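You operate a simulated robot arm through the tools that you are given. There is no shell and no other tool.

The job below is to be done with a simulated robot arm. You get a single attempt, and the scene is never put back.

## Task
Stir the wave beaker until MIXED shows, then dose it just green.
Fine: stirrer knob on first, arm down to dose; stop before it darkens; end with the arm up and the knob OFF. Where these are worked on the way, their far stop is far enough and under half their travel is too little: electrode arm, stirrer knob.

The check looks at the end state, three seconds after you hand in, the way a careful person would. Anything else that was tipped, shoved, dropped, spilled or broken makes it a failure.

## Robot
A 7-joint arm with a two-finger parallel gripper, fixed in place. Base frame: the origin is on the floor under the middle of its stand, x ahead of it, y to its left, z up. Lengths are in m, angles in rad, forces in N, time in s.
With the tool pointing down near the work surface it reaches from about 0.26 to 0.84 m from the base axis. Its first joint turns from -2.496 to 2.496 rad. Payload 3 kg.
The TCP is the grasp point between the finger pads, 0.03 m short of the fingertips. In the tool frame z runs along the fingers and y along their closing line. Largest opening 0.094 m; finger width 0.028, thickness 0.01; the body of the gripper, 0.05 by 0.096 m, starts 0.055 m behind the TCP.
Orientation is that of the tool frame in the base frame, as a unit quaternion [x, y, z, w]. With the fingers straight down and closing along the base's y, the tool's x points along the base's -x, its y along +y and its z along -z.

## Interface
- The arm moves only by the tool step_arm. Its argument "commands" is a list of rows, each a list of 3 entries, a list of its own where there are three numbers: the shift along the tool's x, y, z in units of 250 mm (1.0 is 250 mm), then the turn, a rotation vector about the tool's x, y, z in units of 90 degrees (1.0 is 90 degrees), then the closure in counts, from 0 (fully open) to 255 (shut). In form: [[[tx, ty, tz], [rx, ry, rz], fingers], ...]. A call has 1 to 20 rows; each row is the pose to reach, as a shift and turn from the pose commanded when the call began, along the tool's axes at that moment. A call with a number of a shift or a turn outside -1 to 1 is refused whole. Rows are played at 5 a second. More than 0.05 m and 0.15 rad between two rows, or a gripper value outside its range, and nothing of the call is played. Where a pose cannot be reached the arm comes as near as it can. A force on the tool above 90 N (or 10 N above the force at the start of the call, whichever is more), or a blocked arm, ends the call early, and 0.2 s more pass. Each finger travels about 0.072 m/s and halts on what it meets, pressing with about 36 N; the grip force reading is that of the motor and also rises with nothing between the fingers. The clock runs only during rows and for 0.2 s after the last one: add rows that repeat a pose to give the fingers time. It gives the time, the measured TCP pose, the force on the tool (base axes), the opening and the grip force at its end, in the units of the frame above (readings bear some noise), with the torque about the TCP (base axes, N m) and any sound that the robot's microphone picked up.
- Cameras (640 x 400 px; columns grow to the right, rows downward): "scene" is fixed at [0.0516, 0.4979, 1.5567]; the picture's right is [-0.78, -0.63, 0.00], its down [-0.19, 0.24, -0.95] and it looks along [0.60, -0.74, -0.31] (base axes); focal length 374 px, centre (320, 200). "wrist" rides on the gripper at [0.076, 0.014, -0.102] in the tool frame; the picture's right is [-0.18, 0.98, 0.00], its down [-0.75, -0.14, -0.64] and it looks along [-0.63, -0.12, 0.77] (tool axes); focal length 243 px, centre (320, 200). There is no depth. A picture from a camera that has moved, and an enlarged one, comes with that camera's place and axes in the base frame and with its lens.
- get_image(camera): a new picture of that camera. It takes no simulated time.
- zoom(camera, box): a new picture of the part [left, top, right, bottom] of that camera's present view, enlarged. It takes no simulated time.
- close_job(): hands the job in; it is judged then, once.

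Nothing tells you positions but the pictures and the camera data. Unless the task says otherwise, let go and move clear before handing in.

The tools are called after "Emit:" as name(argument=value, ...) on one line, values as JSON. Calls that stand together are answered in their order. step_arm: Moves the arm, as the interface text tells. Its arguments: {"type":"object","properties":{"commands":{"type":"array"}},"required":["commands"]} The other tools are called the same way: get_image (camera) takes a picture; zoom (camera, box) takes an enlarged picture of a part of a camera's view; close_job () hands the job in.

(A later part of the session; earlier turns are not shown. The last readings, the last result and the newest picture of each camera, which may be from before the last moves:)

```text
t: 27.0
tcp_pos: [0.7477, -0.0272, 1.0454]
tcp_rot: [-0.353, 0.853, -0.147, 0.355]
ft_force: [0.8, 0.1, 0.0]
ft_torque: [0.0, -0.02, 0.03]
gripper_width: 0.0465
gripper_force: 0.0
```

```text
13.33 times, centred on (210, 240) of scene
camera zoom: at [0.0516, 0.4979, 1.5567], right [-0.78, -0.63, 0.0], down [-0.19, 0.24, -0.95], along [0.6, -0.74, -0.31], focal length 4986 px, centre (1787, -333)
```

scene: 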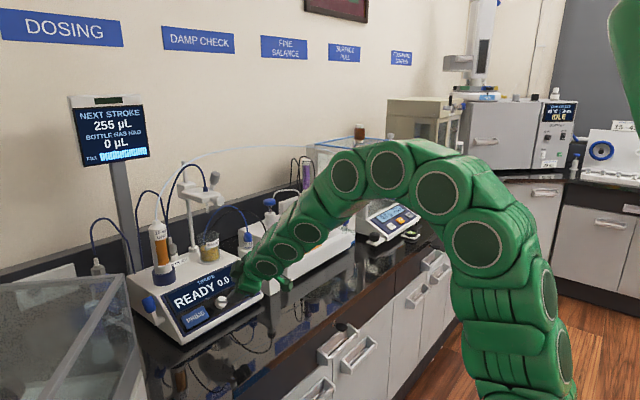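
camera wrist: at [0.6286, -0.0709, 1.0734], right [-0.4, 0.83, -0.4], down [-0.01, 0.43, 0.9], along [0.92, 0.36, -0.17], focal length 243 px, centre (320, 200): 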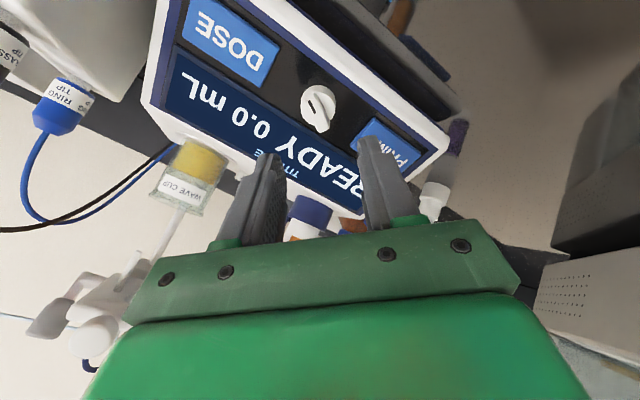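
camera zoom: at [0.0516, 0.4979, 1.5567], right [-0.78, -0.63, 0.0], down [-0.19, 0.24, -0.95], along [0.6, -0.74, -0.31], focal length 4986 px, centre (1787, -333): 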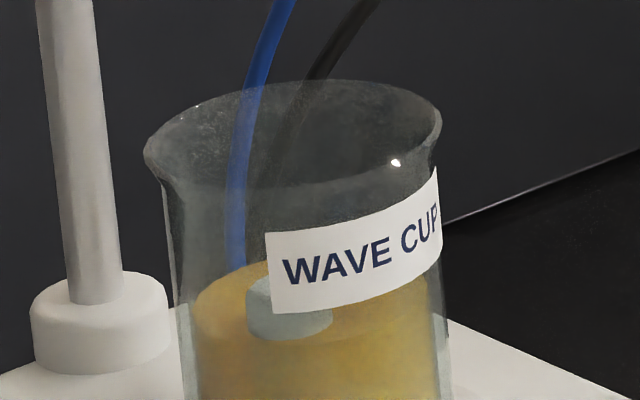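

MIXED is showing. Next is the electrode arm: I'll back away and rise to look at it straight on from the front before touching it.

Emit:
step_arm(commands=[[[0.0, -0.03, -0.12], [0, 0, 0.05], 130], [[0.02, -0.1, -0.24], [0, 0, 0.12], 100], [[0.03, -0.18, -0.36], [0, 0, 0.19], 60], [[0.045, -0.26, -0.48], [0, 0, 0.26], 30], [[0.055, -0.34, -0.6], [0, 0, 0.33], 0], [[0.065, -0.42, -0.72], [0, 0, 0.4], 0], [[0.075, -0.508, -0.856], [0, 0, 0.5], 0], [[0.075, -0.508, -0.856], [0, 0, 0.5], 0]])

Emit:
get_image(camera="wrist")

Emit:
get_image(camera="scene")

```text
refused: row 7 steps farther than a row can; nothing moved
```

```text
taken
camera wrist: at [0.6291, -0.0709, 1.0735], right [-0.4, 0.83, -0.4], down [-0.01, 0.43, 0.9], along [0.92, 0.36, -0.16], focal length 243 px, centre (320, 200)
```

wrist: 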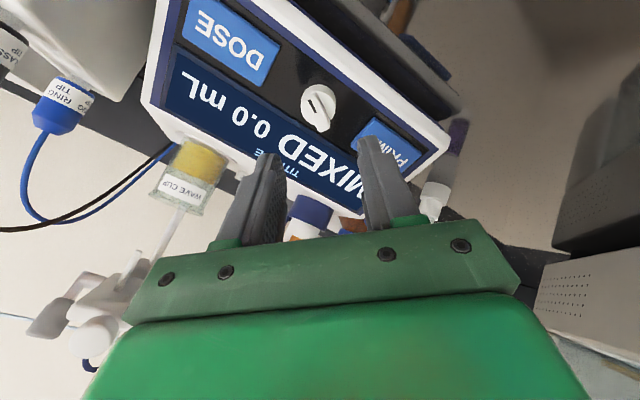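

```text
taken
```

scene: 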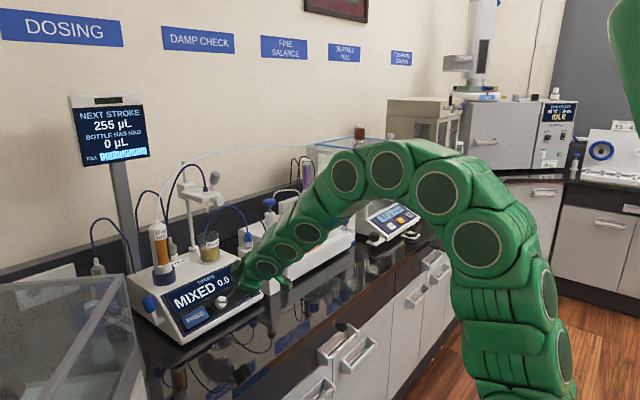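

The row was refused because one step (rotation 0.157 rad) was too large; nothing moved. MIXED is still showing, so I'll resend with smaller steps.

Emit:
step_arm(commands=[[[0.0, -0.03, -0.11], [0, 0, 0.05], 130], [[0.02, -0.1, -0.22], [0, 0, 0.11], 100], [[0.03, -0.17, -0.33], [0, 0, 0.17], 60], [[0.045, -0.24, -0.44], [0, 0, 0.23], 30], [[0.055, -0.31, -0.55], [0, 0, 0.29], 0], [[0.065, -0.38, -0.66], [0, 0, 0.36], 0], [[0.07, -0.45, -0.76], [0, 0, 0.43], 0], [[0.075, -0.508, -0.856], [0, 0, 0.5], 0], [[0.075, -0.508, -0.856], [0, 0, 0.5], 0]])

Emit:
get_image(camera="wrist")

Emit:
get_image(camera="scene")

```text
t: 29.0
tcp_pos: [0.6511, -0.133, 1.2483]
tcp_rot: [0.0, 0.923, 0.001, 0.385]
ft_force: [-0.1, 1.4, 0.1]
ft_torque: [0.02, 0.03, -0.01]
gripper_width: 0.0936
gripper_force: 0.2
```

```text
taken
camera wrist: at [0.5228, -0.1184, 1.2675], right [0.13, 0.98, 0.13], down [0.07, -0.14, 0.99], along [0.99, -0.12, -0.09], focal length 243 px, centre (320, 200)
```

wrist: 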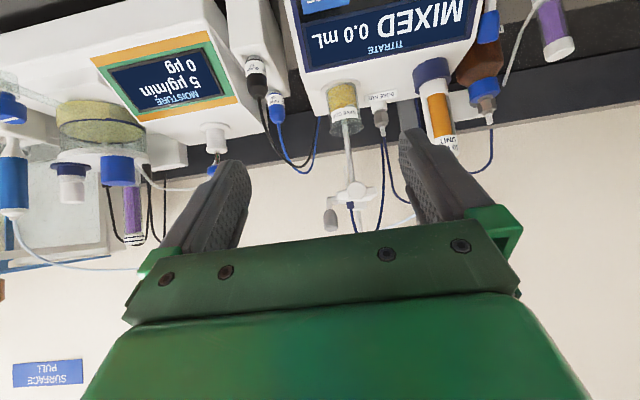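

```text
taken
```

scene: 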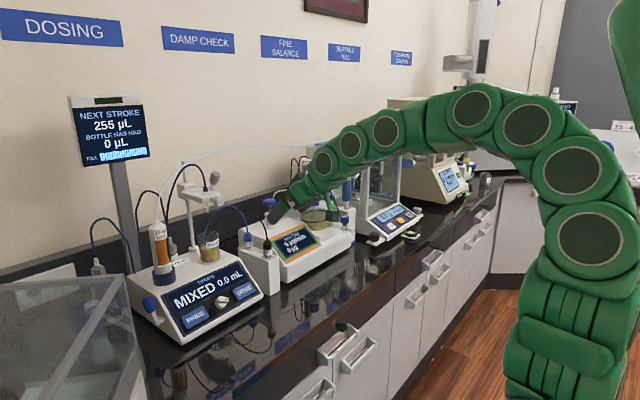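

Emit:
zoom(camera="wrist", box=[270, 110, 430, 240])

Emit:
zoom(camera="scene", box=[170, 155, 250, 205])

```text
3.08 times, centred on (350, 175) of wrist
camera zoom: at [0.5228, -0.1184, 1.2675], right [0.13, 0.98, 0.13], down [0.07, -0.14, 0.99], along [0.99, -0.12, -0.09], focal length 746 px, centre (228, 277)
```

zoom: 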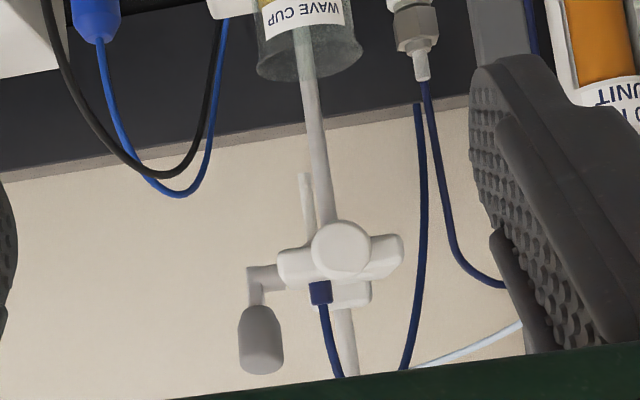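

```text
8.00 times, centred on (210, 180) of scene
camera zoom: at [0.0516, 0.4979, 1.5567], right [-0.78, -0.63, 0.0], down [-0.19, 0.24, -0.95], along [0.6, -0.74, -0.31], focal length 2992 px, centre (1200, 360)
```

zoom: 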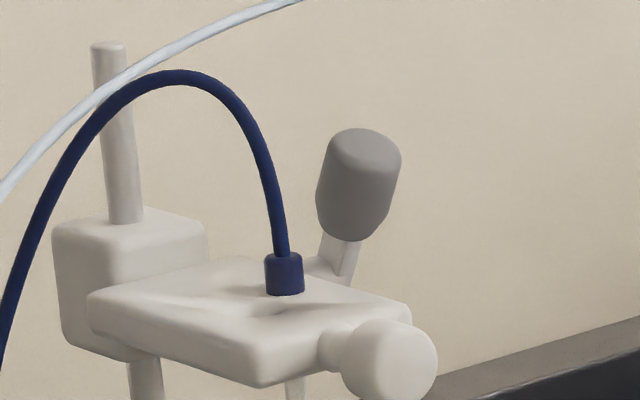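

The grey handle is a stem rising from a side shaft on the arm's slider: grip centre ≈ (0.989, -0.157, 1.267), with the blue cable ≈4 cm to its left and the clamp knob in front at (0.898, -0.104, 1.227). I'll level the tool and move to a spot in front of the handle.

Emit:
step_arm(commands=[[[-0.063, -0.012, 0.043], [0, -0.05, 0], 60], [[-0.127, -0.024, 0.086], [0, -0.1, 0], 100], [[-0.19, -0.036, 0.128], [0, -0.15, 0], 122], [[-0.254, -0.048, 0.171], [0, -0.2, 0], 122], [[-0.317, -0.06, 0.214], [0, -0.25, 0], 122], [[-0.381, -0.072, 0.257], [0, -0.3, 0], 122], [[-0.445, -0.084, 0.3], [0, -0.35, 0], 122], [[-0.508, -0.096, 0.342], [0, -0.408, 0], 122], [[-0.508, -0.096, 0.342], [0, -0.408, 0], 122]])

Emit:
get_image(camera="wrist")

Emit:
get_image(camera="scene")

```text
t: 31.0
tcp_pos: [0.8009, -0.1571, 1.2804]
tcp_rot: [0.0, 0.754, 0.0, 0.657]
ft_force: [-1.1, -0.4, -0.1]
ft_torque: [-0.02, -0.01, 0.03]
gripper_width: 0.0491
gripper_force: 0.0
```

```text
taken
camera wrist: at [0.6883, -0.1421, 1.2206], right [0.03, 0.98, 0.18], down [-0.53, -0.14, 0.83], along [0.85, -0.12, 0.52], focal length 243 px, centre (320, 200)
```

wrist: 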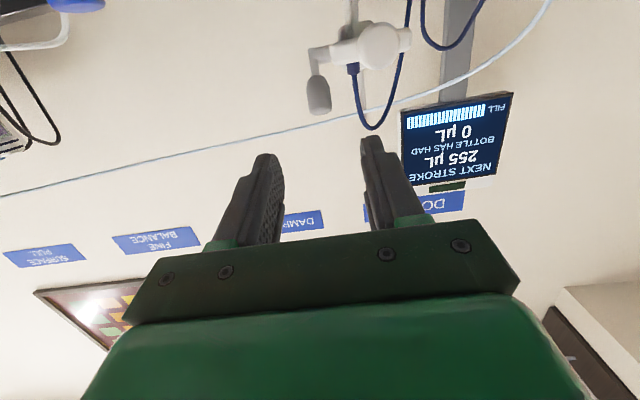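

```text
taken
```

scene: 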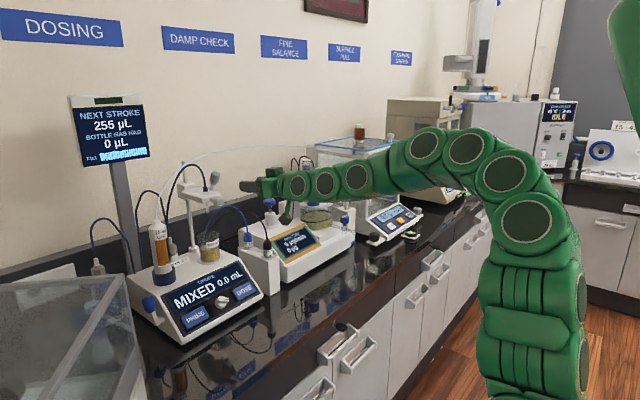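

The tool is level in front of the handle, aligned within ~2 mm; the white tube turns out to run behind (x≈1.08), so the way in is clear. I'll advance to just short of the handle and look.

Emit:
step_arm(commands=[[[-0.015, -0.002, 0.14], [0, 0, 0], 132], [[-0.03, -0.003, 0.28], [0, 0, 0], 132], [[-0.045, -0.004, 0.42], [0, 0, 0], 132], [[-0.058, -0.005, 0.52], [0, 0, 0], 132], [[-0.058, -0.005, 0.52], [0, 0, 0], 132]])

Emit:
get_image(camera="wrist")

Emit:
zoom(camera="scene", box=[160, 150, 288, 230])

```text
t: 32.2
tcp_pos: [0.9315, -0.158, 1.2746]
tcp_rot: [0.0, 0.755, 0.0, 0.655]
ft_force: [0.3, -0.1, -0.3]
ft_torque: [0.0, 0.0, 0.07]
gripper_width: 0.0454
gripper_force: 0.0
```

```text
taken
camera wrist: at [0.8181, -0.1434, 1.215], right [0.03, 0.98, 0.18], down [-0.53, -0.14, 0.84], along [0.85, -0.12, 0.52], focal length 243 px, centre (320, 200)
```

wrist: 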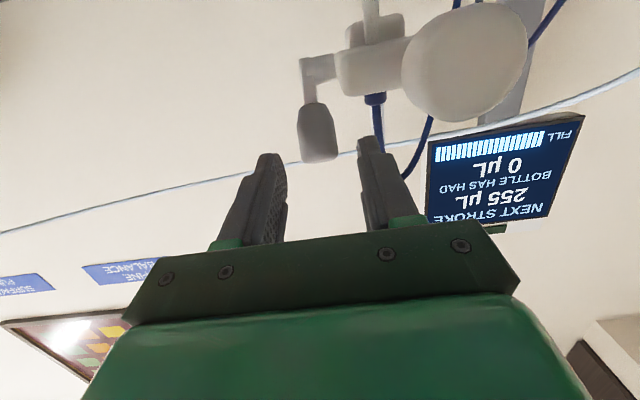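

```text
5.00 times, centred on (224, 190) of scene
camera zoom: at [0.0516, 0.4979, 1.5567], right [-0.78, -0.63, 0.0], down [-0.19, 0.24, -0.95], along [0.6, -0.74, -0.31], focal length 1870 px, centre (800, 250)
```

zoom: 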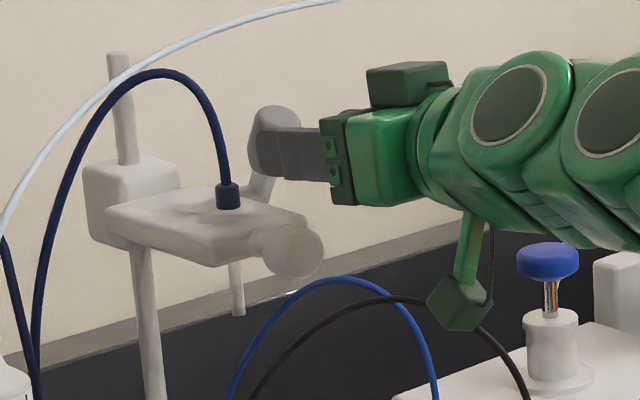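

The fingers are just in front of the grip. Since the blue/black probe cables arch up to z≈1.167 below here, I'll re-pitch the tool ~35° downward so the hand stays high when the arm goes down.

Emit:
step_arm(commands=[[[-0.034, 0, -0.04], [0, 0.06, 0], 132], [[-0.068, 0, -0.07], [0, 0.12, 0], 132], [[-0.103, 0, -0.09], [0, 0.18, 0], 132], [[-0.137, 0, -0.1], [0, 0.24, 0], 132], [[-0.171, 0, -0.101], [0, 0.3, 0], 132], [[-0.171, 0, -0.101], [0, 0.3, 0], 132]])

Emit:
get_image(camera="wrist")

Emit:
zoom(camera="scene", box=[160, 150, 288, 230])

```text
t: 33.6
tcp_pos: [0.9118, -0.1573, 1.3222]
tcp_rot: [0.0, 0.887, 0.001, 0.461]
ft_force: [0.1, -0.4, 0.4]
ft_torque: [-0.02, -0.03, -0.02]
gripper_width: 0.0453
gripper_force: 0.1
```

```text
taken
camera wrist: at [0.7829, -0.1431, 1.3201], right [0.11, 0.98, 0.15], down [-0.09, -0.14, 0.99], along [0.99, -0.12, 0.08], focal length 243 px, centre (320, 200)
```

wrist: 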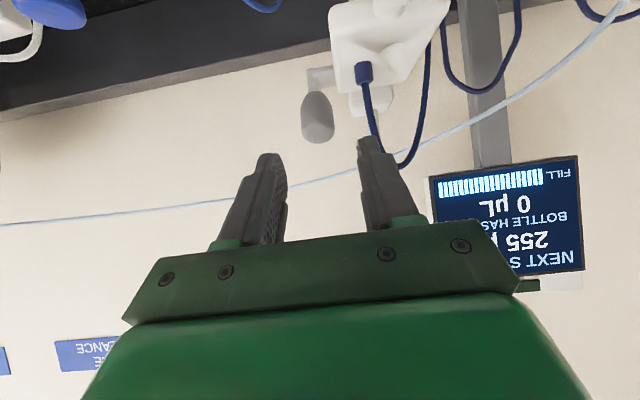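

```text
5.00 times, centred on (224, 190) of scene
camera zoom: at [0.0516, 0.4979, 1.5567], right [-0.78, -0.63, 0.0], down [-0.19, 0.24, -0.95], along [0.6, -0.74, -0.31], focal length 1870 px, centre (800, 250)
```

zoom: 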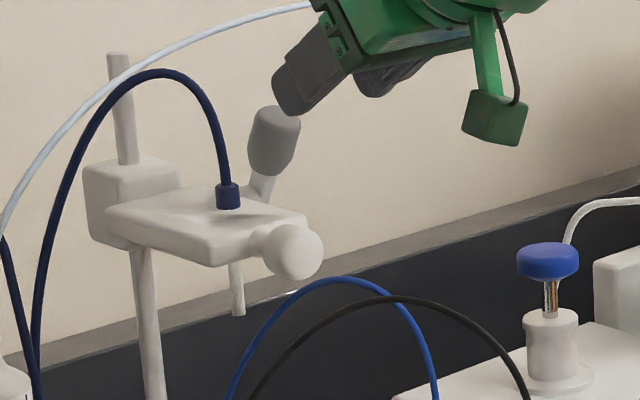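

Well aligned: grip centre reads (0.989, -0.159, 1.268), and the tool line passes right through it. I'll advance 8 cm along the tool axis so the pads straddle the grip.

Emit:
step_arm(commands=[[[0, -0.006, 0.1], [0, 0, 0], 132], [[0, -0.006, 0.2], [0, 0, 0], 132], [[0, -0.006, 0.27], [0, 0, 0], 132], [[0, -0.006, 0.32], [0, 0, 0], 132], [[0, -0.006, 0.32], [0, 0, 0], 132]])

Emit:
get_image(camera="wrist")

Emit:
zoom(camera="scene", box=[160, 150, 288, 230])

```text
t: 34.8
tcp_pos: [0.9774, -0.1583, 1.2762]
tcp_rot: [0.0, 0.887, 0.0, 0.462]
ft_force: [0.2, -0.4, 0.4]
ft_torque: [0.01, -0.01, 0.01]
gripper_width: 0.0454
gripper_force: 0.1
```

```text
taken
camera wrist: at [0.849, -0.1444, 1.2733], right [0.11, 0.98, 0.15], down [-0.09, -0.14, 0.99], along [0.99, -0.12, 0.08], focal length 243 px, centre (320, 200)
```

wrist: 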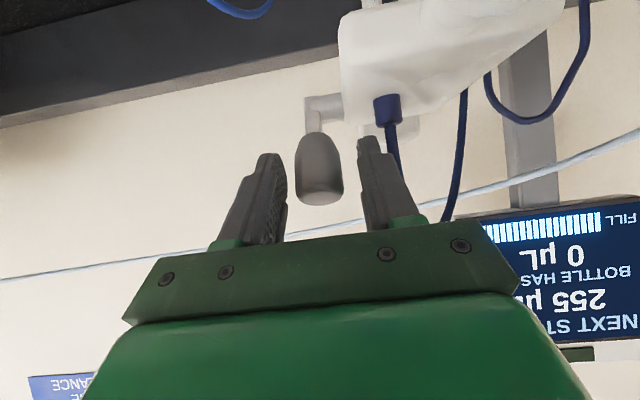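

```text
5.00 times, centred on (224, 190) of scene
camera zoom: at [0.0516, 0.4979, 1.5567], right [-0.78, -0.63, 0.0], down [-0.19, 0.24, -0.95], along [0.6, -0.74, -0.31], focal length 1870 px, centre (800, 250)
```

zoom: 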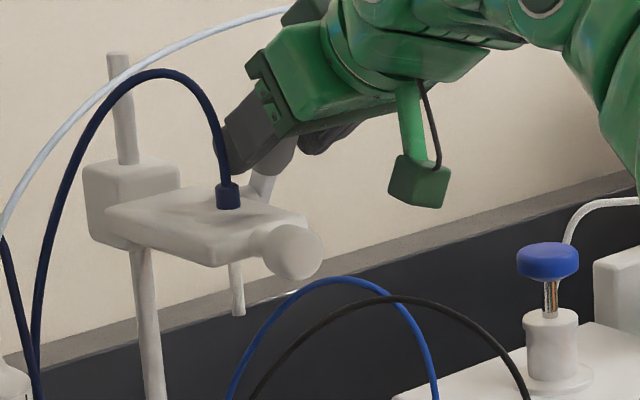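

The fingers straddle the grey grip with no contact. Closing on it now.

Emit:
step_arm(commands=[[[0, 0, 0], [0, 0, 0], 165], [[0, 0, 0], [0, 0, 0], 195], [[0, 0, 0], [0, 0, 0], 215], [[0, 0, 0], [0, 0, 0], 215]])

Emit:
get_image(camera="wrist")

```text
t: 35.8
tcp_pos: [0.9779, -0.1606, 1.2762]
tcp_rot: [0.001, 0.887, 0.0, 0.462]
ft_force: [2.5, -12.7, 0.8]
ft_torque: [0.08, 0.0, -0.14]
gripper_width: 0.0307
gripper_force: 45.1
```

```text
taken
camera wrist: at [0.8489, -0.1455, 1.2732], right [0.11, 0.98, 0.15], down [-0.09, -0.14, 0.99], along [0.99, -0.12, 0.08], focal length 243 px, centre (320, 200)
```

wrist: 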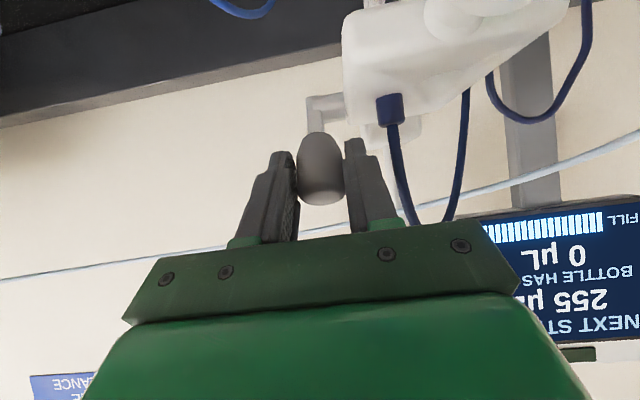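

The grip is held (30.7 mm). I'll press straight down in small steps to see how the electrode arm moves.

Emit:
step_arm(commands=[[[0.0, -0.008, 0.0], [0, 0, 0], 215], [[0.016, -0.008, 0.0115], [0, 0, 0], 215], [[0.0327, -0.008, 0.0229], [0, 0, 0], 215], [[0.049, -0.008, 0.0344], [0, 0, 0], 215]])

Emit:
zoom(camera="scene", box=[160, 150, 288, 230])

Emit:
get_image(camera="wrist")

```text
t: 36.8
tcp_pos: [0.9786, -0.1589, 1.2617]
tcp_rot: [0.0, 0.887, 0.001, 0.462]
ft_force: [0.5, -7.8, 4.9]
ft_torque: [0.11, -0.23, 0.23]
gripper_width: 0.0273
gripper_force: 45.3
```

```text
5.00 times, centred on (224, 190) of scene
camera zoom: at [0.0516, 0.4979, 1.5567], right [-0.78, -0.63, 0.0], down [-0.19, 0.24, -0.95], along [0.6, -0.74, -0.31], focal length 1870 px, centre (800, 250)
```

zoom: 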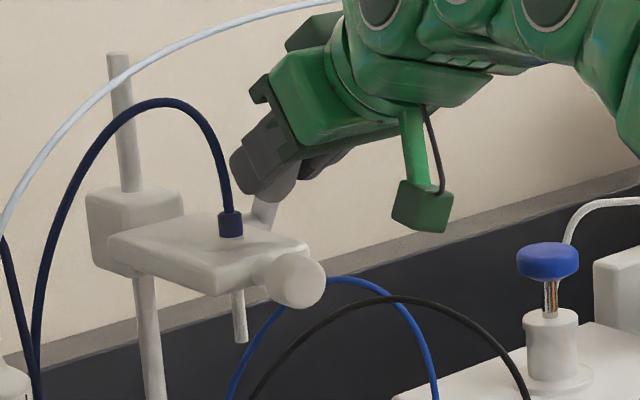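

```text
taken
camera wrist: at [0.8492, -0.1458, 1.2587], right [0.11, 0.98, 0.15], down [-0.09, -0.14, 0.99], along [0.99, -0.12, 0.08], focal length 243 px, centre (320, 200)
```

wrist: 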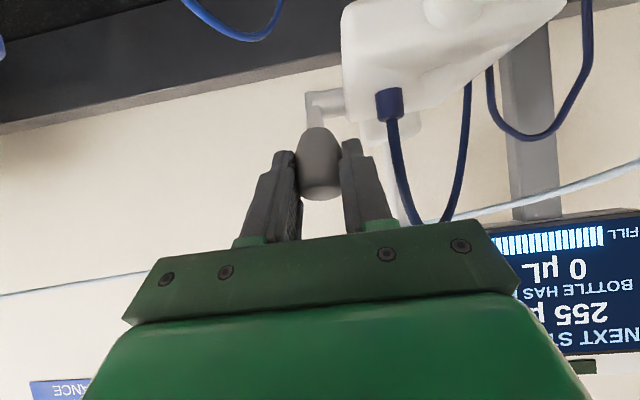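

The arm slides straight down with the handle, with little resistance. I'll continue down in small steps.

Emit:
step_arm(commands=[[[0.0327, 0, 0.0229], [0, 0, 0], 215], [[0.0654, 0, 0.0459], [0, 0, 0], 215], [[0.0981, 0, 0.0688], [0, 0, 0], 215], [[0.1309, 0, 0.0918], [0, 0, 0], 215]])

Emit:
zoom(camera="scene", box=[160, 170, 288, 250])

Emit:
get_image(camera="wrist")

```text
t: 37.8
tcp_pos: [0.9781, -0.1593, 1.2197]
tcp_rot: [0.0, 0.887, 0.0, 0.461]
ft_force: [8.3, -0.8, 3.4]
ft_torque: [-0.54, -0.55, -0.31]
gripper_width: 0.0273
gripper_force: 45.1
```

```text
5.00 times, centred on (224, 210) of scene
camera zoom: at [0.0516, 0.4979, 1.5567], right [-0.78, -0.63, 0.0], down [-0.19, 0.24, -0.95], along [0.6, -0.74, -0.31], focal length 1870 px, centre (800, 150)
```

zoom: 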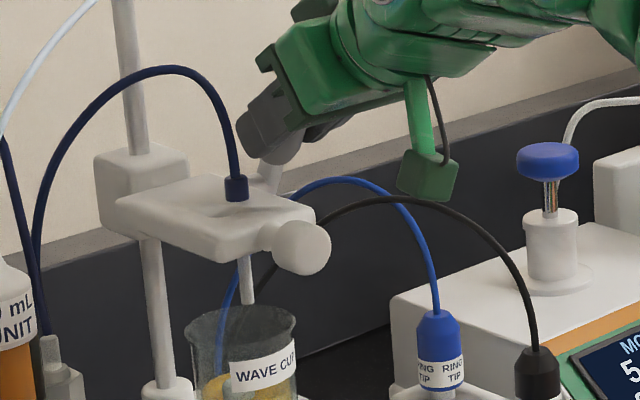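

```text
taken
camera wrist: at [0.8491, -0.1458, 1.2183], right [0.11, 0.98, 0.15], down [-0.09, -0.14, 0.99], along [0.99, -0.12, 0.08], focal length 243 px, centre (320, 200)
```

wrist: 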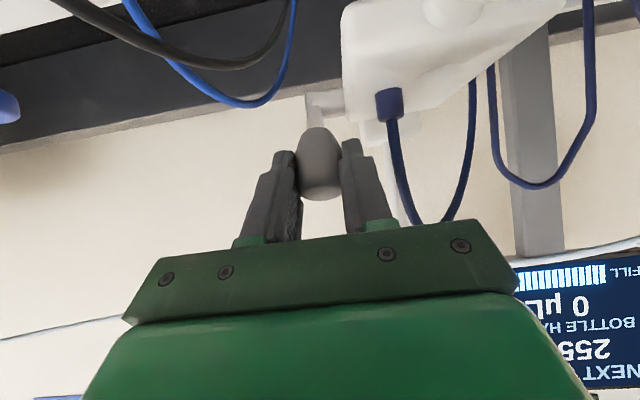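

About 5.7 cm down, electrode entering the beaker, low force. I'll continue more carefully toward the stop.

Emit:
step_arm(commands=[[[0.0262, 0, 0.0184], [0, 0, 0], 215], [[0.0523, 0, 0.0367], [0, 0, 0], 215], [[0.0785, 0, 0.055], [0, 0, 0], 215]])

Emit:
zoom(camera="scene", box=[160, 180, 288, 260])

Emit:
get_image(camera="wrist")

```text
t: 38.6
tcp_pos: [0.9781, -0.1616, 1.1956]
tcp_rot: [0.0, 0.888, 0.0, 0.46]
ft_force: [-15.6, 7.2, 2.8]
ft_torque: [-0.56, 0.74, -0.2]
gripper_width: 0.0272
gripper_force: 44.8
```

```text
5.00 times, centred on (224, 220) of scene
camera zoom: at [0.0516, 0.4979, 1.5567], right [-0.78, -0.63, 0.0], down [-0.19, 0.24, -0.95], along [0.6, -0.74, -0.31], focal length 1870 px, centre (800, 100)
```

zoom: 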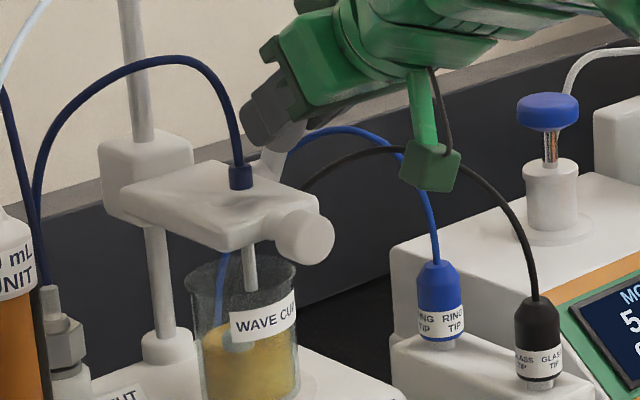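

```text
taken
camera wrist: at [0.8492, -0.1459, 1.1939], right [0.11, 0.98, 0.15], down [-0.09, -0.14, 0.99], along [0.99, -0.12, 0.07], focal length 243 px, centre (320, 200)
```

wrist: 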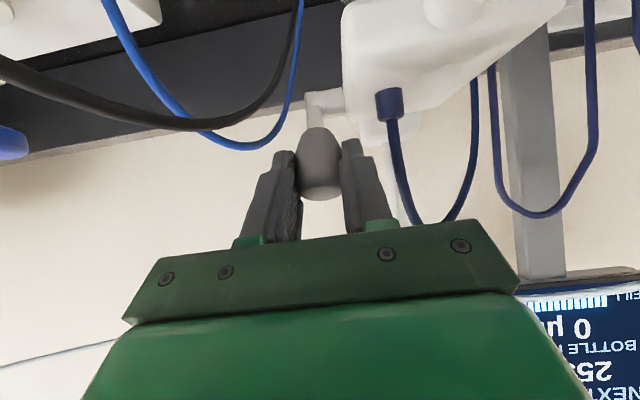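

Now 8 cm down and the tip is close to the liquid. Continuing in 5 mm steps to find the stop.

Emit:
step_arm(commands=[[[0.0164, 0, 0.0115], [0, 0, 0], 215], [[0.0327, 0, 0.0229], [0, 0, 0], 215], [[0.0491, 0, 0.0344], [0, 0, 0], 215]])

Emit:
zoom(camera="scene", box=[160, 190, 288, 270])

Emit:
get_image(camera="wrist")

```text
t: 39.4
tcp_pos: [0.9788, -0.1597, 1.1815]
tcp_rot: [0.0, 0.887, 0.0, 0.462]
ft_force: [-21.4, 10.9, 3.4]
ft_torque: [0.49, 0.99, 0.44]
gripper_width: 0.0272
gripper_force: 44.7
```

```text
5.00 times, centred on (224, 230) of scene
camera zoom: at [0.0516, 0.4979, 1.5567], right [-0.78, -0.63, 0.0], down [-0.19, 0.24, -0.95], along [0.6, -0.74, -0.31], focal length 1870 px, centre (800, 50)
```

zoom: 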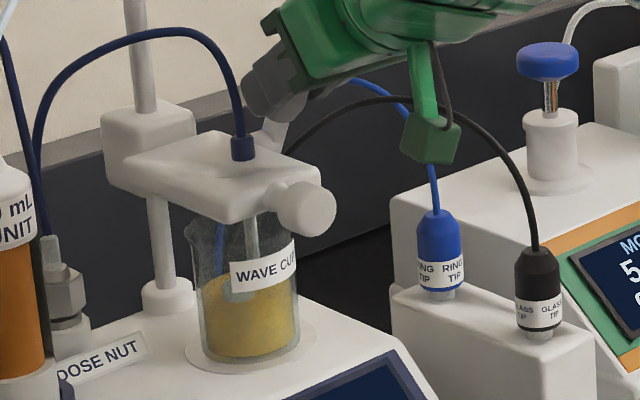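

```text
taken
camera wrist: at [0.8501, -0.1459, 1.1799], right [0.11, 0.98, 0.15], down [-0.09, -0.14, 0.99], along [0.99, -0.12, 0.08], focal length 243 px, centre (320, 200)
```

wrist: 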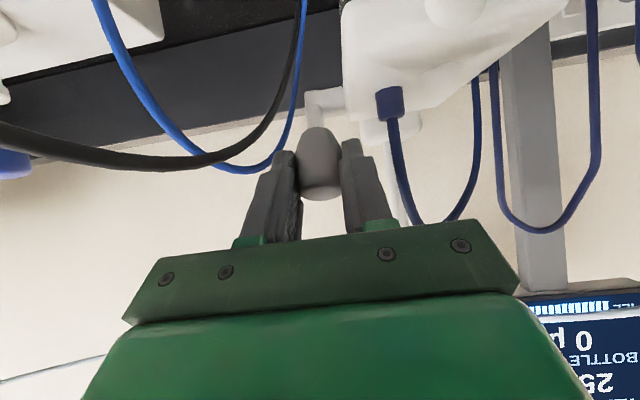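

Electrode is dipping in; about 9.5 cm down. I'll relieve a bit of x load and keep going in small steps.

Emit:
step_arm(commands=[[[0.0046, 0, -0.0065], [0, 0, 0], 215], [[0.0209, 0, 0.005], [0, 0, 0], 215], [[0.0373, 0, 0.0164], [0, 0, 0], 215]])

Emit:
zoom(camera="scene", box=[160, 190, 288, 270])

Emit:
get_image(camera="wrist")

```text
t: 40.2
tcp_pos: [0.9765, -0.1607, 1.1724]
tcp_rot: [0.0, 0.887, 0.0, 0.463]
ft_force: [30.6, 8.5, 14.7]
ft_torque: [0.57, -0.99, 0.36]
gripper_width: 0.027
gripper_force: 45.0
```

```text
5.00 times, centred on (224, 230) of scene
camera zoom: at [0.0516, 0.4979, 1.5567], right [-0.78, -0.63, 0.0], down [-0.19, 0.24, -0.95], along [0.6, -0.74, -0.31], focal length 1870 px, centre (800, 50)
```

zoom: 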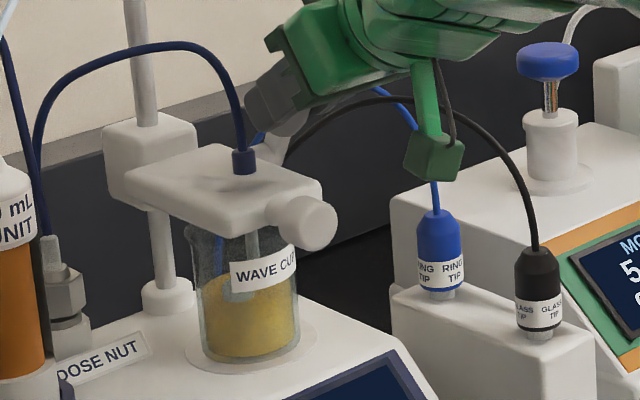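

```text
taken
camera wrist: at [0.8481, -0.1459, 1.1699], right [0.11, 0.98, 0.15], down [-0.1, -0.14, 0.99], along [0.99, -0.12, 0.08], focal length 243 px, centre (320, 200)
```

wrist: 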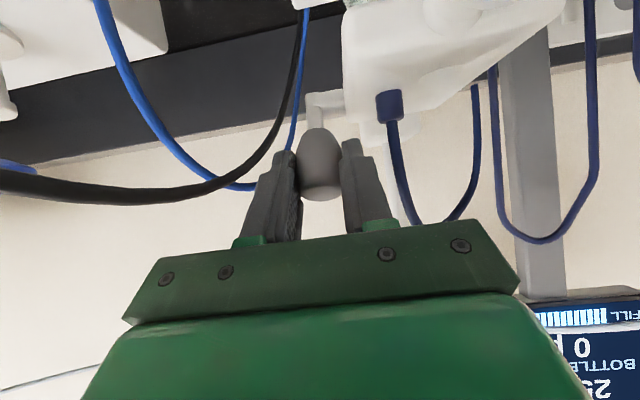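

Upward force is starting to rise (possible stop near 10.4 cm). I'll undo the x over-correction and press a few mm further to confirm.

Emit:
step_arm(commands=[[[-0.0028, 0, 0.0039], [0, 0, 0], 215], [[0.0038, 0, 0.0085], [0, 0, 0], 215], [[0.0103, 0, 0.0131], [0, 0, 0], 215]])

Emit:
zoom(camera="scene", box=[160, 190, 288, 270])

```text
t: 41.0
tcp_pos: [0.9769, -0.1604, 1.1725]
tcp_rot: [0.0, 0.886, 0.0, 0.464]
ft_force: [-3.3, 16.7, 46.5]
ft_torque: [0.73, -0.23, 0.53]
gripper_width: 0.0275
gripper_force: 44.6
```

```text
5.00 times, centred on (224, 230) of scene
camera zoom: at [0.0516, 0.4979, 1.5567], right [-0.78, -0.63, 0.0], down [-0.19, 0.24, -0.95], along [0.6, -0.74, -0.31], focal length 1870 px, centre (800, 50)
```

zoom: 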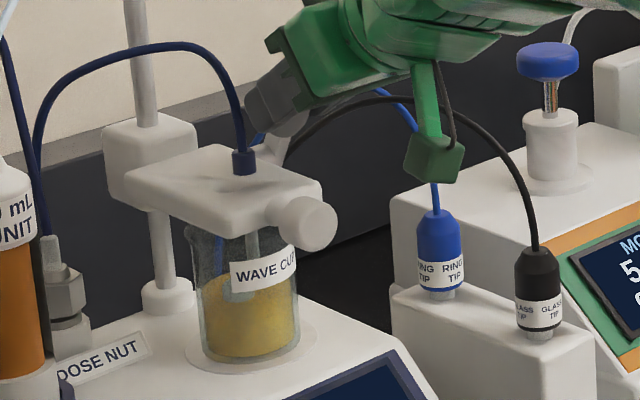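

The arm is at its lower stop (z held at 1.1725 while the force rose to 46 N). I'll ease off the push, open the fingers slightly, and withdraw along the tool axis.

Emit:
step_arm(commands=[[[-0.0131, 0, -0.0092], [0, 0, 0], 215], [[-0.0131, 0, -0.0092], [0, 0, 0], 180], [[-0.0131, 0, -0.0092], [0, 0, 0], 147], [[-0.0131, 0, -0.0092], [0, 0, 0], 142], [[-0.0131, 0, -0.08], [0, 0, 0], 142], [[-0.0131, 0, -0.18], [0, 0, 0], 142], [[-0.0131, 0, -0.32], [0, 0, 0], 142]])

Emit:
get_image(camera="wrist")

Emit:
get_image(camera="scene")

Emit:
zoom(camera="scene", box=[160, 190, 288, 270])

```text
t: 42.6
tcp_pos: [0.9132, -0.1602, 1.2179]
tcp_rot: [0.001, 0.887, 0.0, 0.462]
ft_force: [0.3, -0.1, 0.1]
ft_torque: [-0.02, 0.03, 0.03]
gripper_width: 0.0416
gripper_force: 0.0
```

```text
taken
camera wrist: at [0.785, -0.1462, 1.2141], right [0.11, 0.98, 0.15], down [-0.09, -0.14, 0.99], along [0.99, -0.12, 0.08], focal length 243 px, centre (320, 200)
```

wrist: 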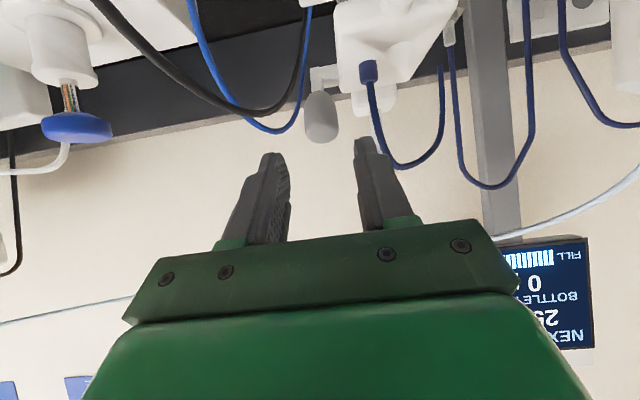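

```text
taken
```

scene: 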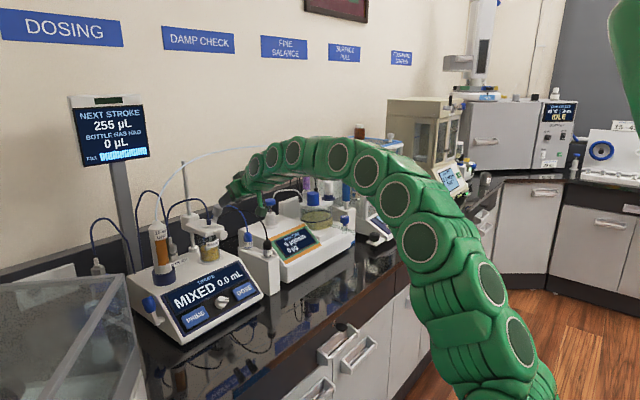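

```text
5.00 times, centred on (224, 230) of scene
camera zoom: at [0.0516, 0.4979, 1.5567], right [-0.78, -0.63, 0.0], down [-0.19, 0.24, -0.95], along [0.6, -0.74, -0.31], focal length 1870 px, centre (800, 50)
```

zoom: 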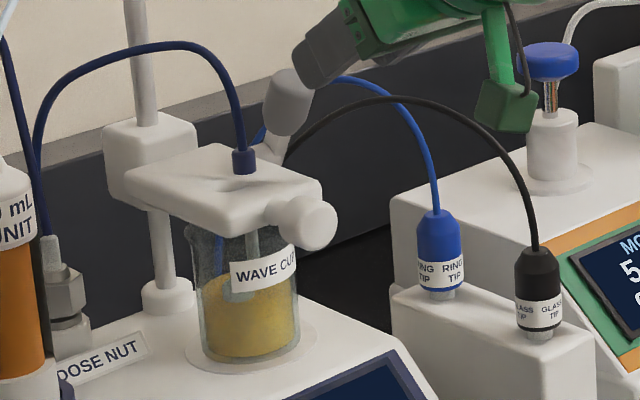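

The arm stays down and nothing else was disturbed. Next: closed fingertips to a pre-press pose in front of DOSE, backing off first and then going down.

Emit:
step_arm(commands=[[[0.075, 0.03, -0.11], [0, 0.02, 0], 142], [[0.15, 0.06, -0.22], [0, 0.04, 0], 180], [[0.225, 0.09, -0.33], [0, 0.06, 0], 220], [[0.299, 0.12, -0.44], [0, 0.08, 0], 255], [[0.43, 0.135, -0.36], [0, 0.09, 0], 255], [[0.56, 0.15, -0.28], [0, 0.1, 0], 255], [[0.69, 0.165, -0.2], [0, 0.111, 0], 255], [[0.82, 0.18, -0.12], [0, 0.111, 0], 255], [[0.964, 0.18, -0.0316], [0, 0.111, 0], 255], [[0.964, 0.18, -0.0316], [0, 0.111, 0], 255]])

Emit:
get_image(camera="wrist")

Emit:
get_image(camera="scene")

```text
t: 44.8
tcp_pos: [0.768, -0.1161, 1.025]
tcp_rot: [0.0, 0.924, 0.0, 0.383]
ft_force: [0.6, 0.7, -0.1]
ft_torque: [0.03, 0.01, 0.01]
gripper_width: 0.0
gripper_force: 32.9
```

```text
taken
camera wrist: at [0.641, -0.1029, 1.0447], right [0.13, 0.98, 0.13], down [0.08, -0.14, 0.99], along [0.99, -0.12, -0.1], focal length 243 px, centre (320, 200)
```

wrist: 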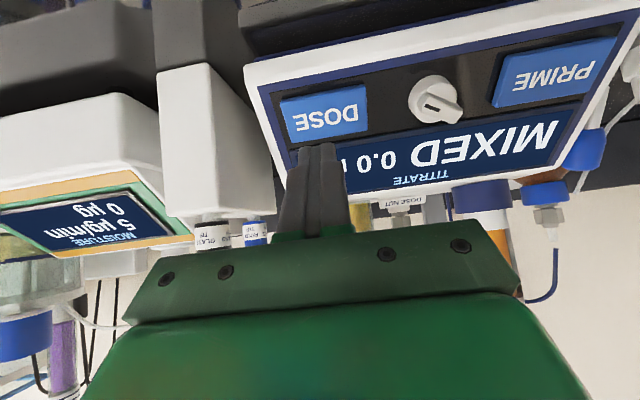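

```text
taken
```

scene: 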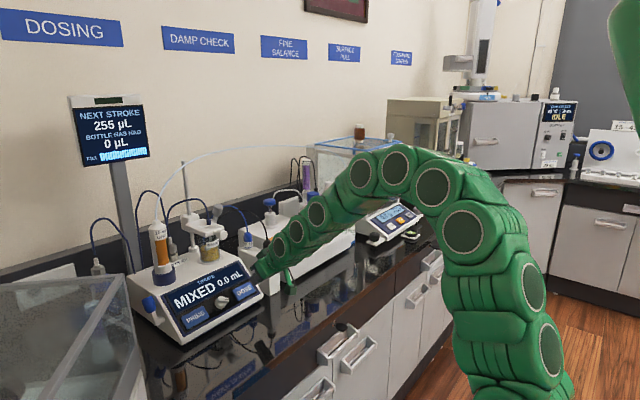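

Alignment to DOSE is within a few mm (button face about 6 cm ahead). I'll advance to just short of the button, then look.

Emit:
step_arm(commands=[[[0, 0.008, 0.07], [0, 0, 0], 255], [[0, 0.012, 0.14], [0, 0, 0], 255], [[0, 0.012, 0.205], [0, 0, 0], 255], [[0, 0.012, 0.205], [0, 0, 0], 255]])

Emit:
get_image(camera="wrist")

Emit:
zoom(camera="scene", box=[140, 220, 284, 310])

```text
t: 45.8
tcp_pos: [0.8053, -0.1129, 0.9872]
tcp_rot: [0.0, 0.924, 0.0, 0.383]
ft_force: [-0.2, -0.1, 0.4]
ft_torque: [-0.02, 0.03, 0.01]
gripper_width: 0.0
gripper_force: 33.2
```

```text
taken
camera wrist: at [0.6777, -0.099, 1.0072], right [0.13, 0.98, 0.13], down [0.08, -0.14, 0.99], along [0.99, -0.12, -0.1], focal length 243 px, centre (320, 200)
```

wrist: 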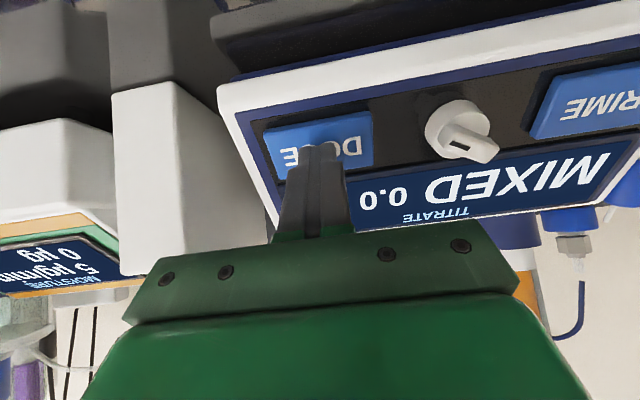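

```text
4.44 times, centred on (212, 265) of scene
camera zoom: at [0.0516, 0.4979, 1.5567], right [-0.78, -0.63, 0.0], down [-0.19, 0.24, -0.95], along [0.6, -0.74, -0.31], focal length 1662 px, centre (800, -89)
```

zoom: 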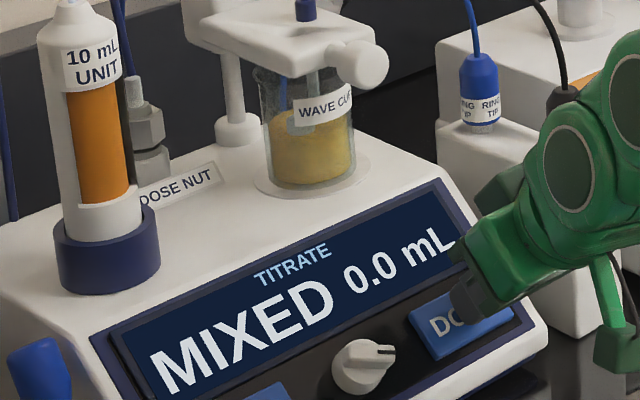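

Fingertips hover ~8 mm over DOSE, and I can see both the display and the cup. I'll make one very short press and retract at once.

Emit:
step_arm(commands=[[[0, 0, 0.025], [0, 0, 0], 255], [[0, 0, 0.048], [0, 0, 0], 255], [[0, 0, 0.0], [0, 0, 0], 255]])

Emit:
zoom(camera="scene", box=[140, 220, 284, 310])

```text
t: 46.6
tcp_pos: [0.8056, -0.1136, 0.987]
tcp_rot: [0.0, 0.924, 0.0, 0.382]
ft_force: [0.5, 0.9, -0.4]
ft_torque: [0.01, 0.02, 0.03]
gripper_width: 0.0
gripper_force: 33.2
heard: click
```

```text
4.44 times, centred on (212, 265) of scene
camera zoom: at [0.0516, 0.4979, 1.5567], right [-0.78, -0.63, 0.0], down [-0.19, 0.24, -0.95], along [0.6, -0.74, -0.31], focal length 1662 px, centre (800, -89)
```

zoom: 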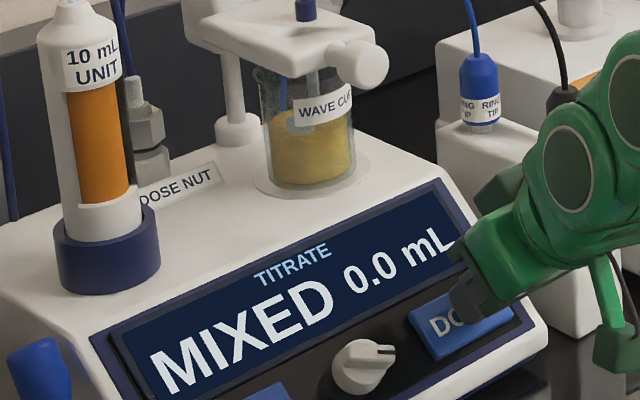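

A click was heard but the reading is still 0.0 mL. I'll wait about a second and look again before pressing more.

Emit:
step_arm(commands=[[[0, 0, 0], [0, 0, 0], 255], [[0, 0, 0], [0, 0, 0], 255], [[0, 0, 0], [0, 0, 0], 255], [[0, 0, 0], [0, 0, 0], 255], [[0, 0, 0], [0, 0, 0], 255]])

Emit:
zoom(camera="scene", box=[140, 220, 284, 310])

Emit:
zoom(camera="scene", box=[186, 225, 234, 265])

Emit:
zoom(camera="scene", box=[60, 85, 180, 175])

```text
t: 47.8
tcp_pos: [0.8064, -0.1132, 0.9881]
tcp_rot: [0.0, 0.924, 0.0, 0.383]
ft_force: [-0.5, -0.1, 0.2]
ft_torque: [0.0, -0.01, -0.04]
gripper_width: 0.0
gripper_force: 33.0
```

```text
4.44 times, centred on (212, 265) of scene
camera zoom: at [0.0516, 0.4979, 1.5567], right [-0.78, -0.63, 0.0], down [-0.19, 0.24, -0.95], along [0.6, -0.74, -0.31], focal length 1662 px, centre (800, -89)
```

zoom: 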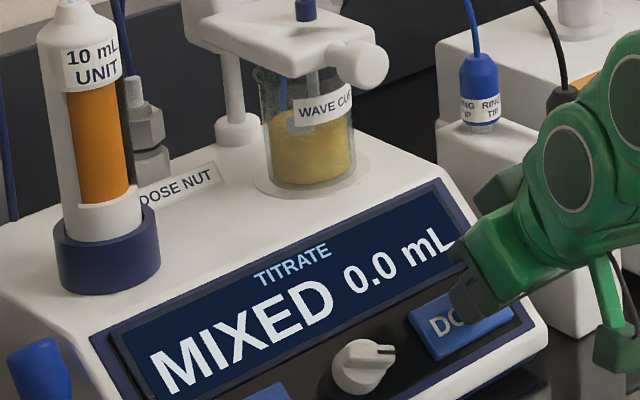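

```text
10.00 times, centred on (210, 245) of scene
camera zoom: at [0.0516, 0.4979, 1.5567], right [-0.78, -0.63, 0.0], down [-0.19, 0.24, -0.95], along [0.6, -0.74, -0.31], focal length 3740 px, centre (1420, -250)
```

zoom: 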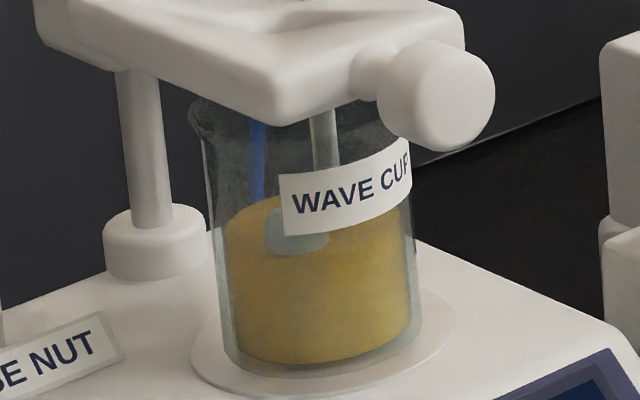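

```text
4.44 times, centred on (120, 130) of scene
camera zoom: at [0.0516, 0.4979, 1.5567], right [-0.78, -0.63, 0.0], down [-0.19, 0.24, -0.95], along [0.6, -0.74, -0.31], focal length 1662 px, centre (1209, 511)
```

zoom: 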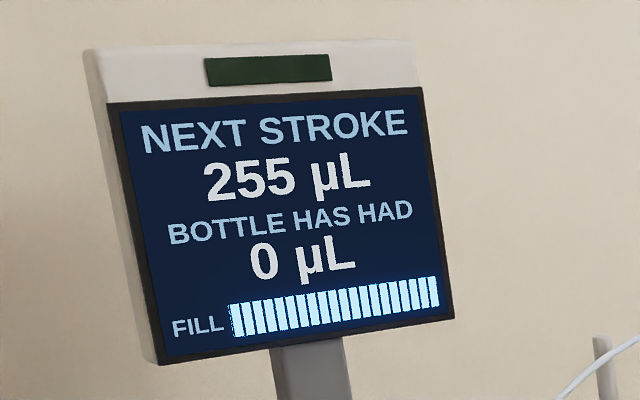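

Still 0.0 mL, so DOSE may meter while held. I'll press and stop while held to see the state (no time passes while I look).

Emit:
step_arm(commands=[[[0, 0, 0.025], [0, 0, 0], 255], [[0, 0, 0.048], [0, 0, 0], 255]])

Emit:
zoom(camera="scene", box=[140, 220, 284, 310])

```text
t: 48.4
tcp_pos: [0.8131, -0.1134, 0.9789]
tcp_rot: [0.0, 0.924, 0.0, 0.383]
ft_force: [-17.4, -2.2, 8.2]
ft_torque: [-0.03, 0.44, 0.02]
gripper_width: 0.0
gripper_force: 33.1
heard: click
```

```text
4.44 times, centred on (212, 265) of scene
camera zoom: at [0.0516, 0.4979, 1.5567], right [-0.78, -0.63, 0.0], down [-0.19, 0.24, -0.95], along [0.6, -0.74, -0.31], focal length 1662 px, centre (800, -89)
```

zoom: 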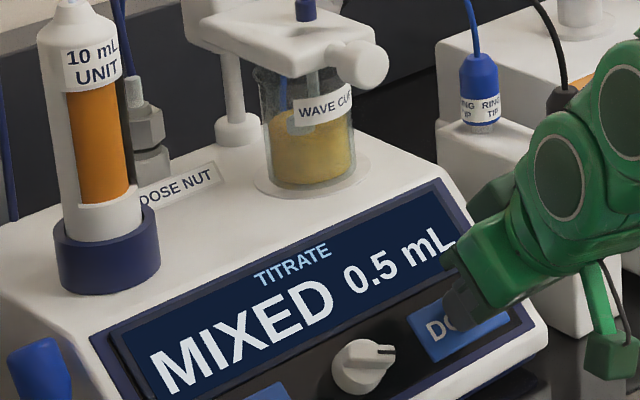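

Now it reads 0.5 mL while held. I'll release and check whether it counts per press or per time.

Emit:
step_arm(commands=[[[0, 0, -0.048], [0, 0, 0], 255]])

Emit:
zoom(camera="scene", box=[140, 220, 284, 310])

Emit:
zoom(camera="scene", box=[186, 225, 234, 265])

```text
t: 48.8
tcp_pos: [0.8054, -0.1108, 0.988]
tcp_rot: [0.0, 0.924, -0.001, 0.382]
ft_force: [0.2, -0.4, -0.3]
ft_torque: [0.0, 0.03, 0.0]
gripper_width: 0.0
gripper_force: 33.1
```

```text
4.44 times, centred on (212, 265) of scene
camera zoom: at [0.0516, 0.4979, 1.5567], right [-0.78, -0.63, 0.0], down [-0.19, 0.24, -0.95], along [0.6, -0.74, -0.31], focal length 1662 px, centre (800, -89)
```

zoom: 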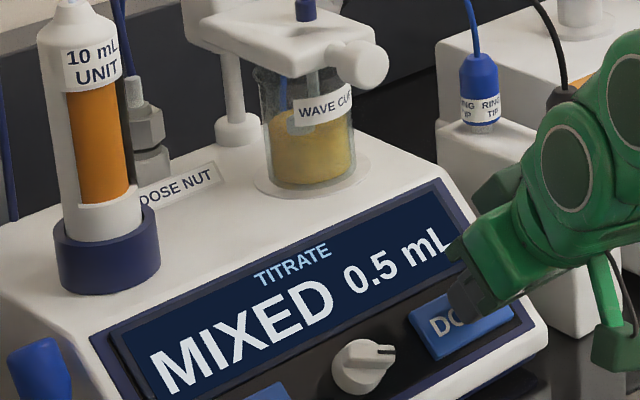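

```text
10.00 times, centred on (210, 245) of scene
camera zoom: at [0.0516, 0.4979, 1.5567], right [-0.78, -0.63, 0.0], down [-0.19, 0.24, -0.95], along [0.6, -0.74, -0.31], focal length 3740 px, centre (1420, -250)
```

zoom: 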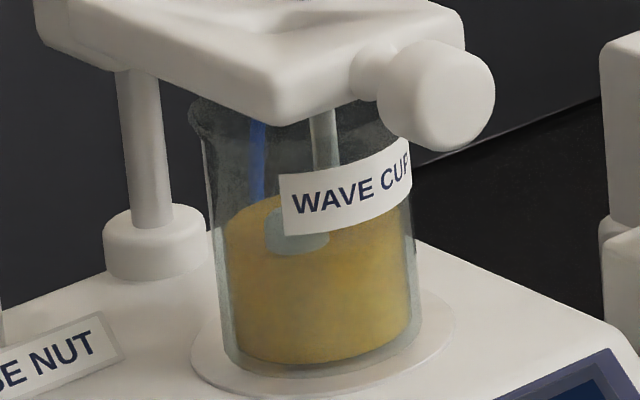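

It held at 0.5 mL after release, with the cup still yellow. I'll press again the same way to learn the increment.

Emit:
step_arm(commands=[[[0, 0, 0.025], [0, 0, 0], 255], [[0, 0, 0.048], [0, 0, 0], 255]])

Emit:
zoom(camera="scene", box=[140, 220, 284, 310])

Emit:
zoom(camera="scene", box=[186, 225, 234, 265])

```text
t: 49.4
tcp_pos: [0.8128, -0.1137, 0.9809]
tcp_rot: [0.0, 0.924, -0.001, 0.382]
ft_force: [-10.9, 1.3, 10.1]
ft_torque: [0.05, 0.19, -0.02]
gripper_width: 0.0
gripper_force: 32.9
heard: click
```

```text
4.44 times, centred on (212, 265) of scene
camera zoom: at [0.0516, 0.4979, 1.5567], right [-0.78, -0.63, 0.0], down [-0.19, 0.24, -0.95], along [0.6, -0.74, -0.31], focal length 1662 px, centre (800, -89)
```

zoom: 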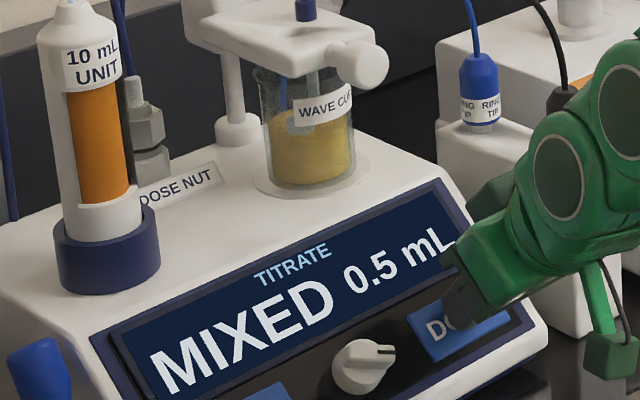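

```text
10.00 times, centred on (210, 245) of scene
camera zoom: at [0.0516, 0.4979, 1.5567], right [-0.78, -0.63, 0.0], down [-0.19, 0.24, -0.95], along [0.6, -0.74, -0.31], focal length 3740 px, centre (1420, -250)
```

zoom: 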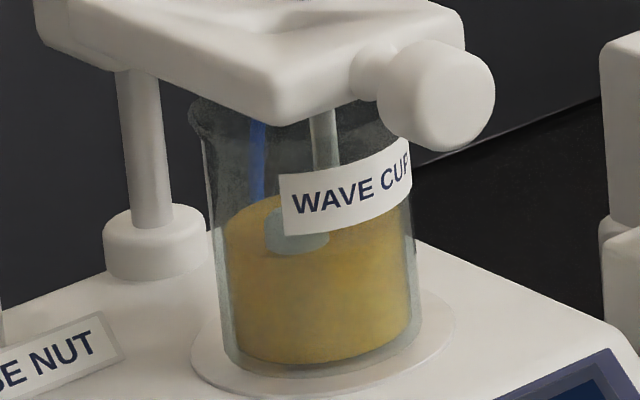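

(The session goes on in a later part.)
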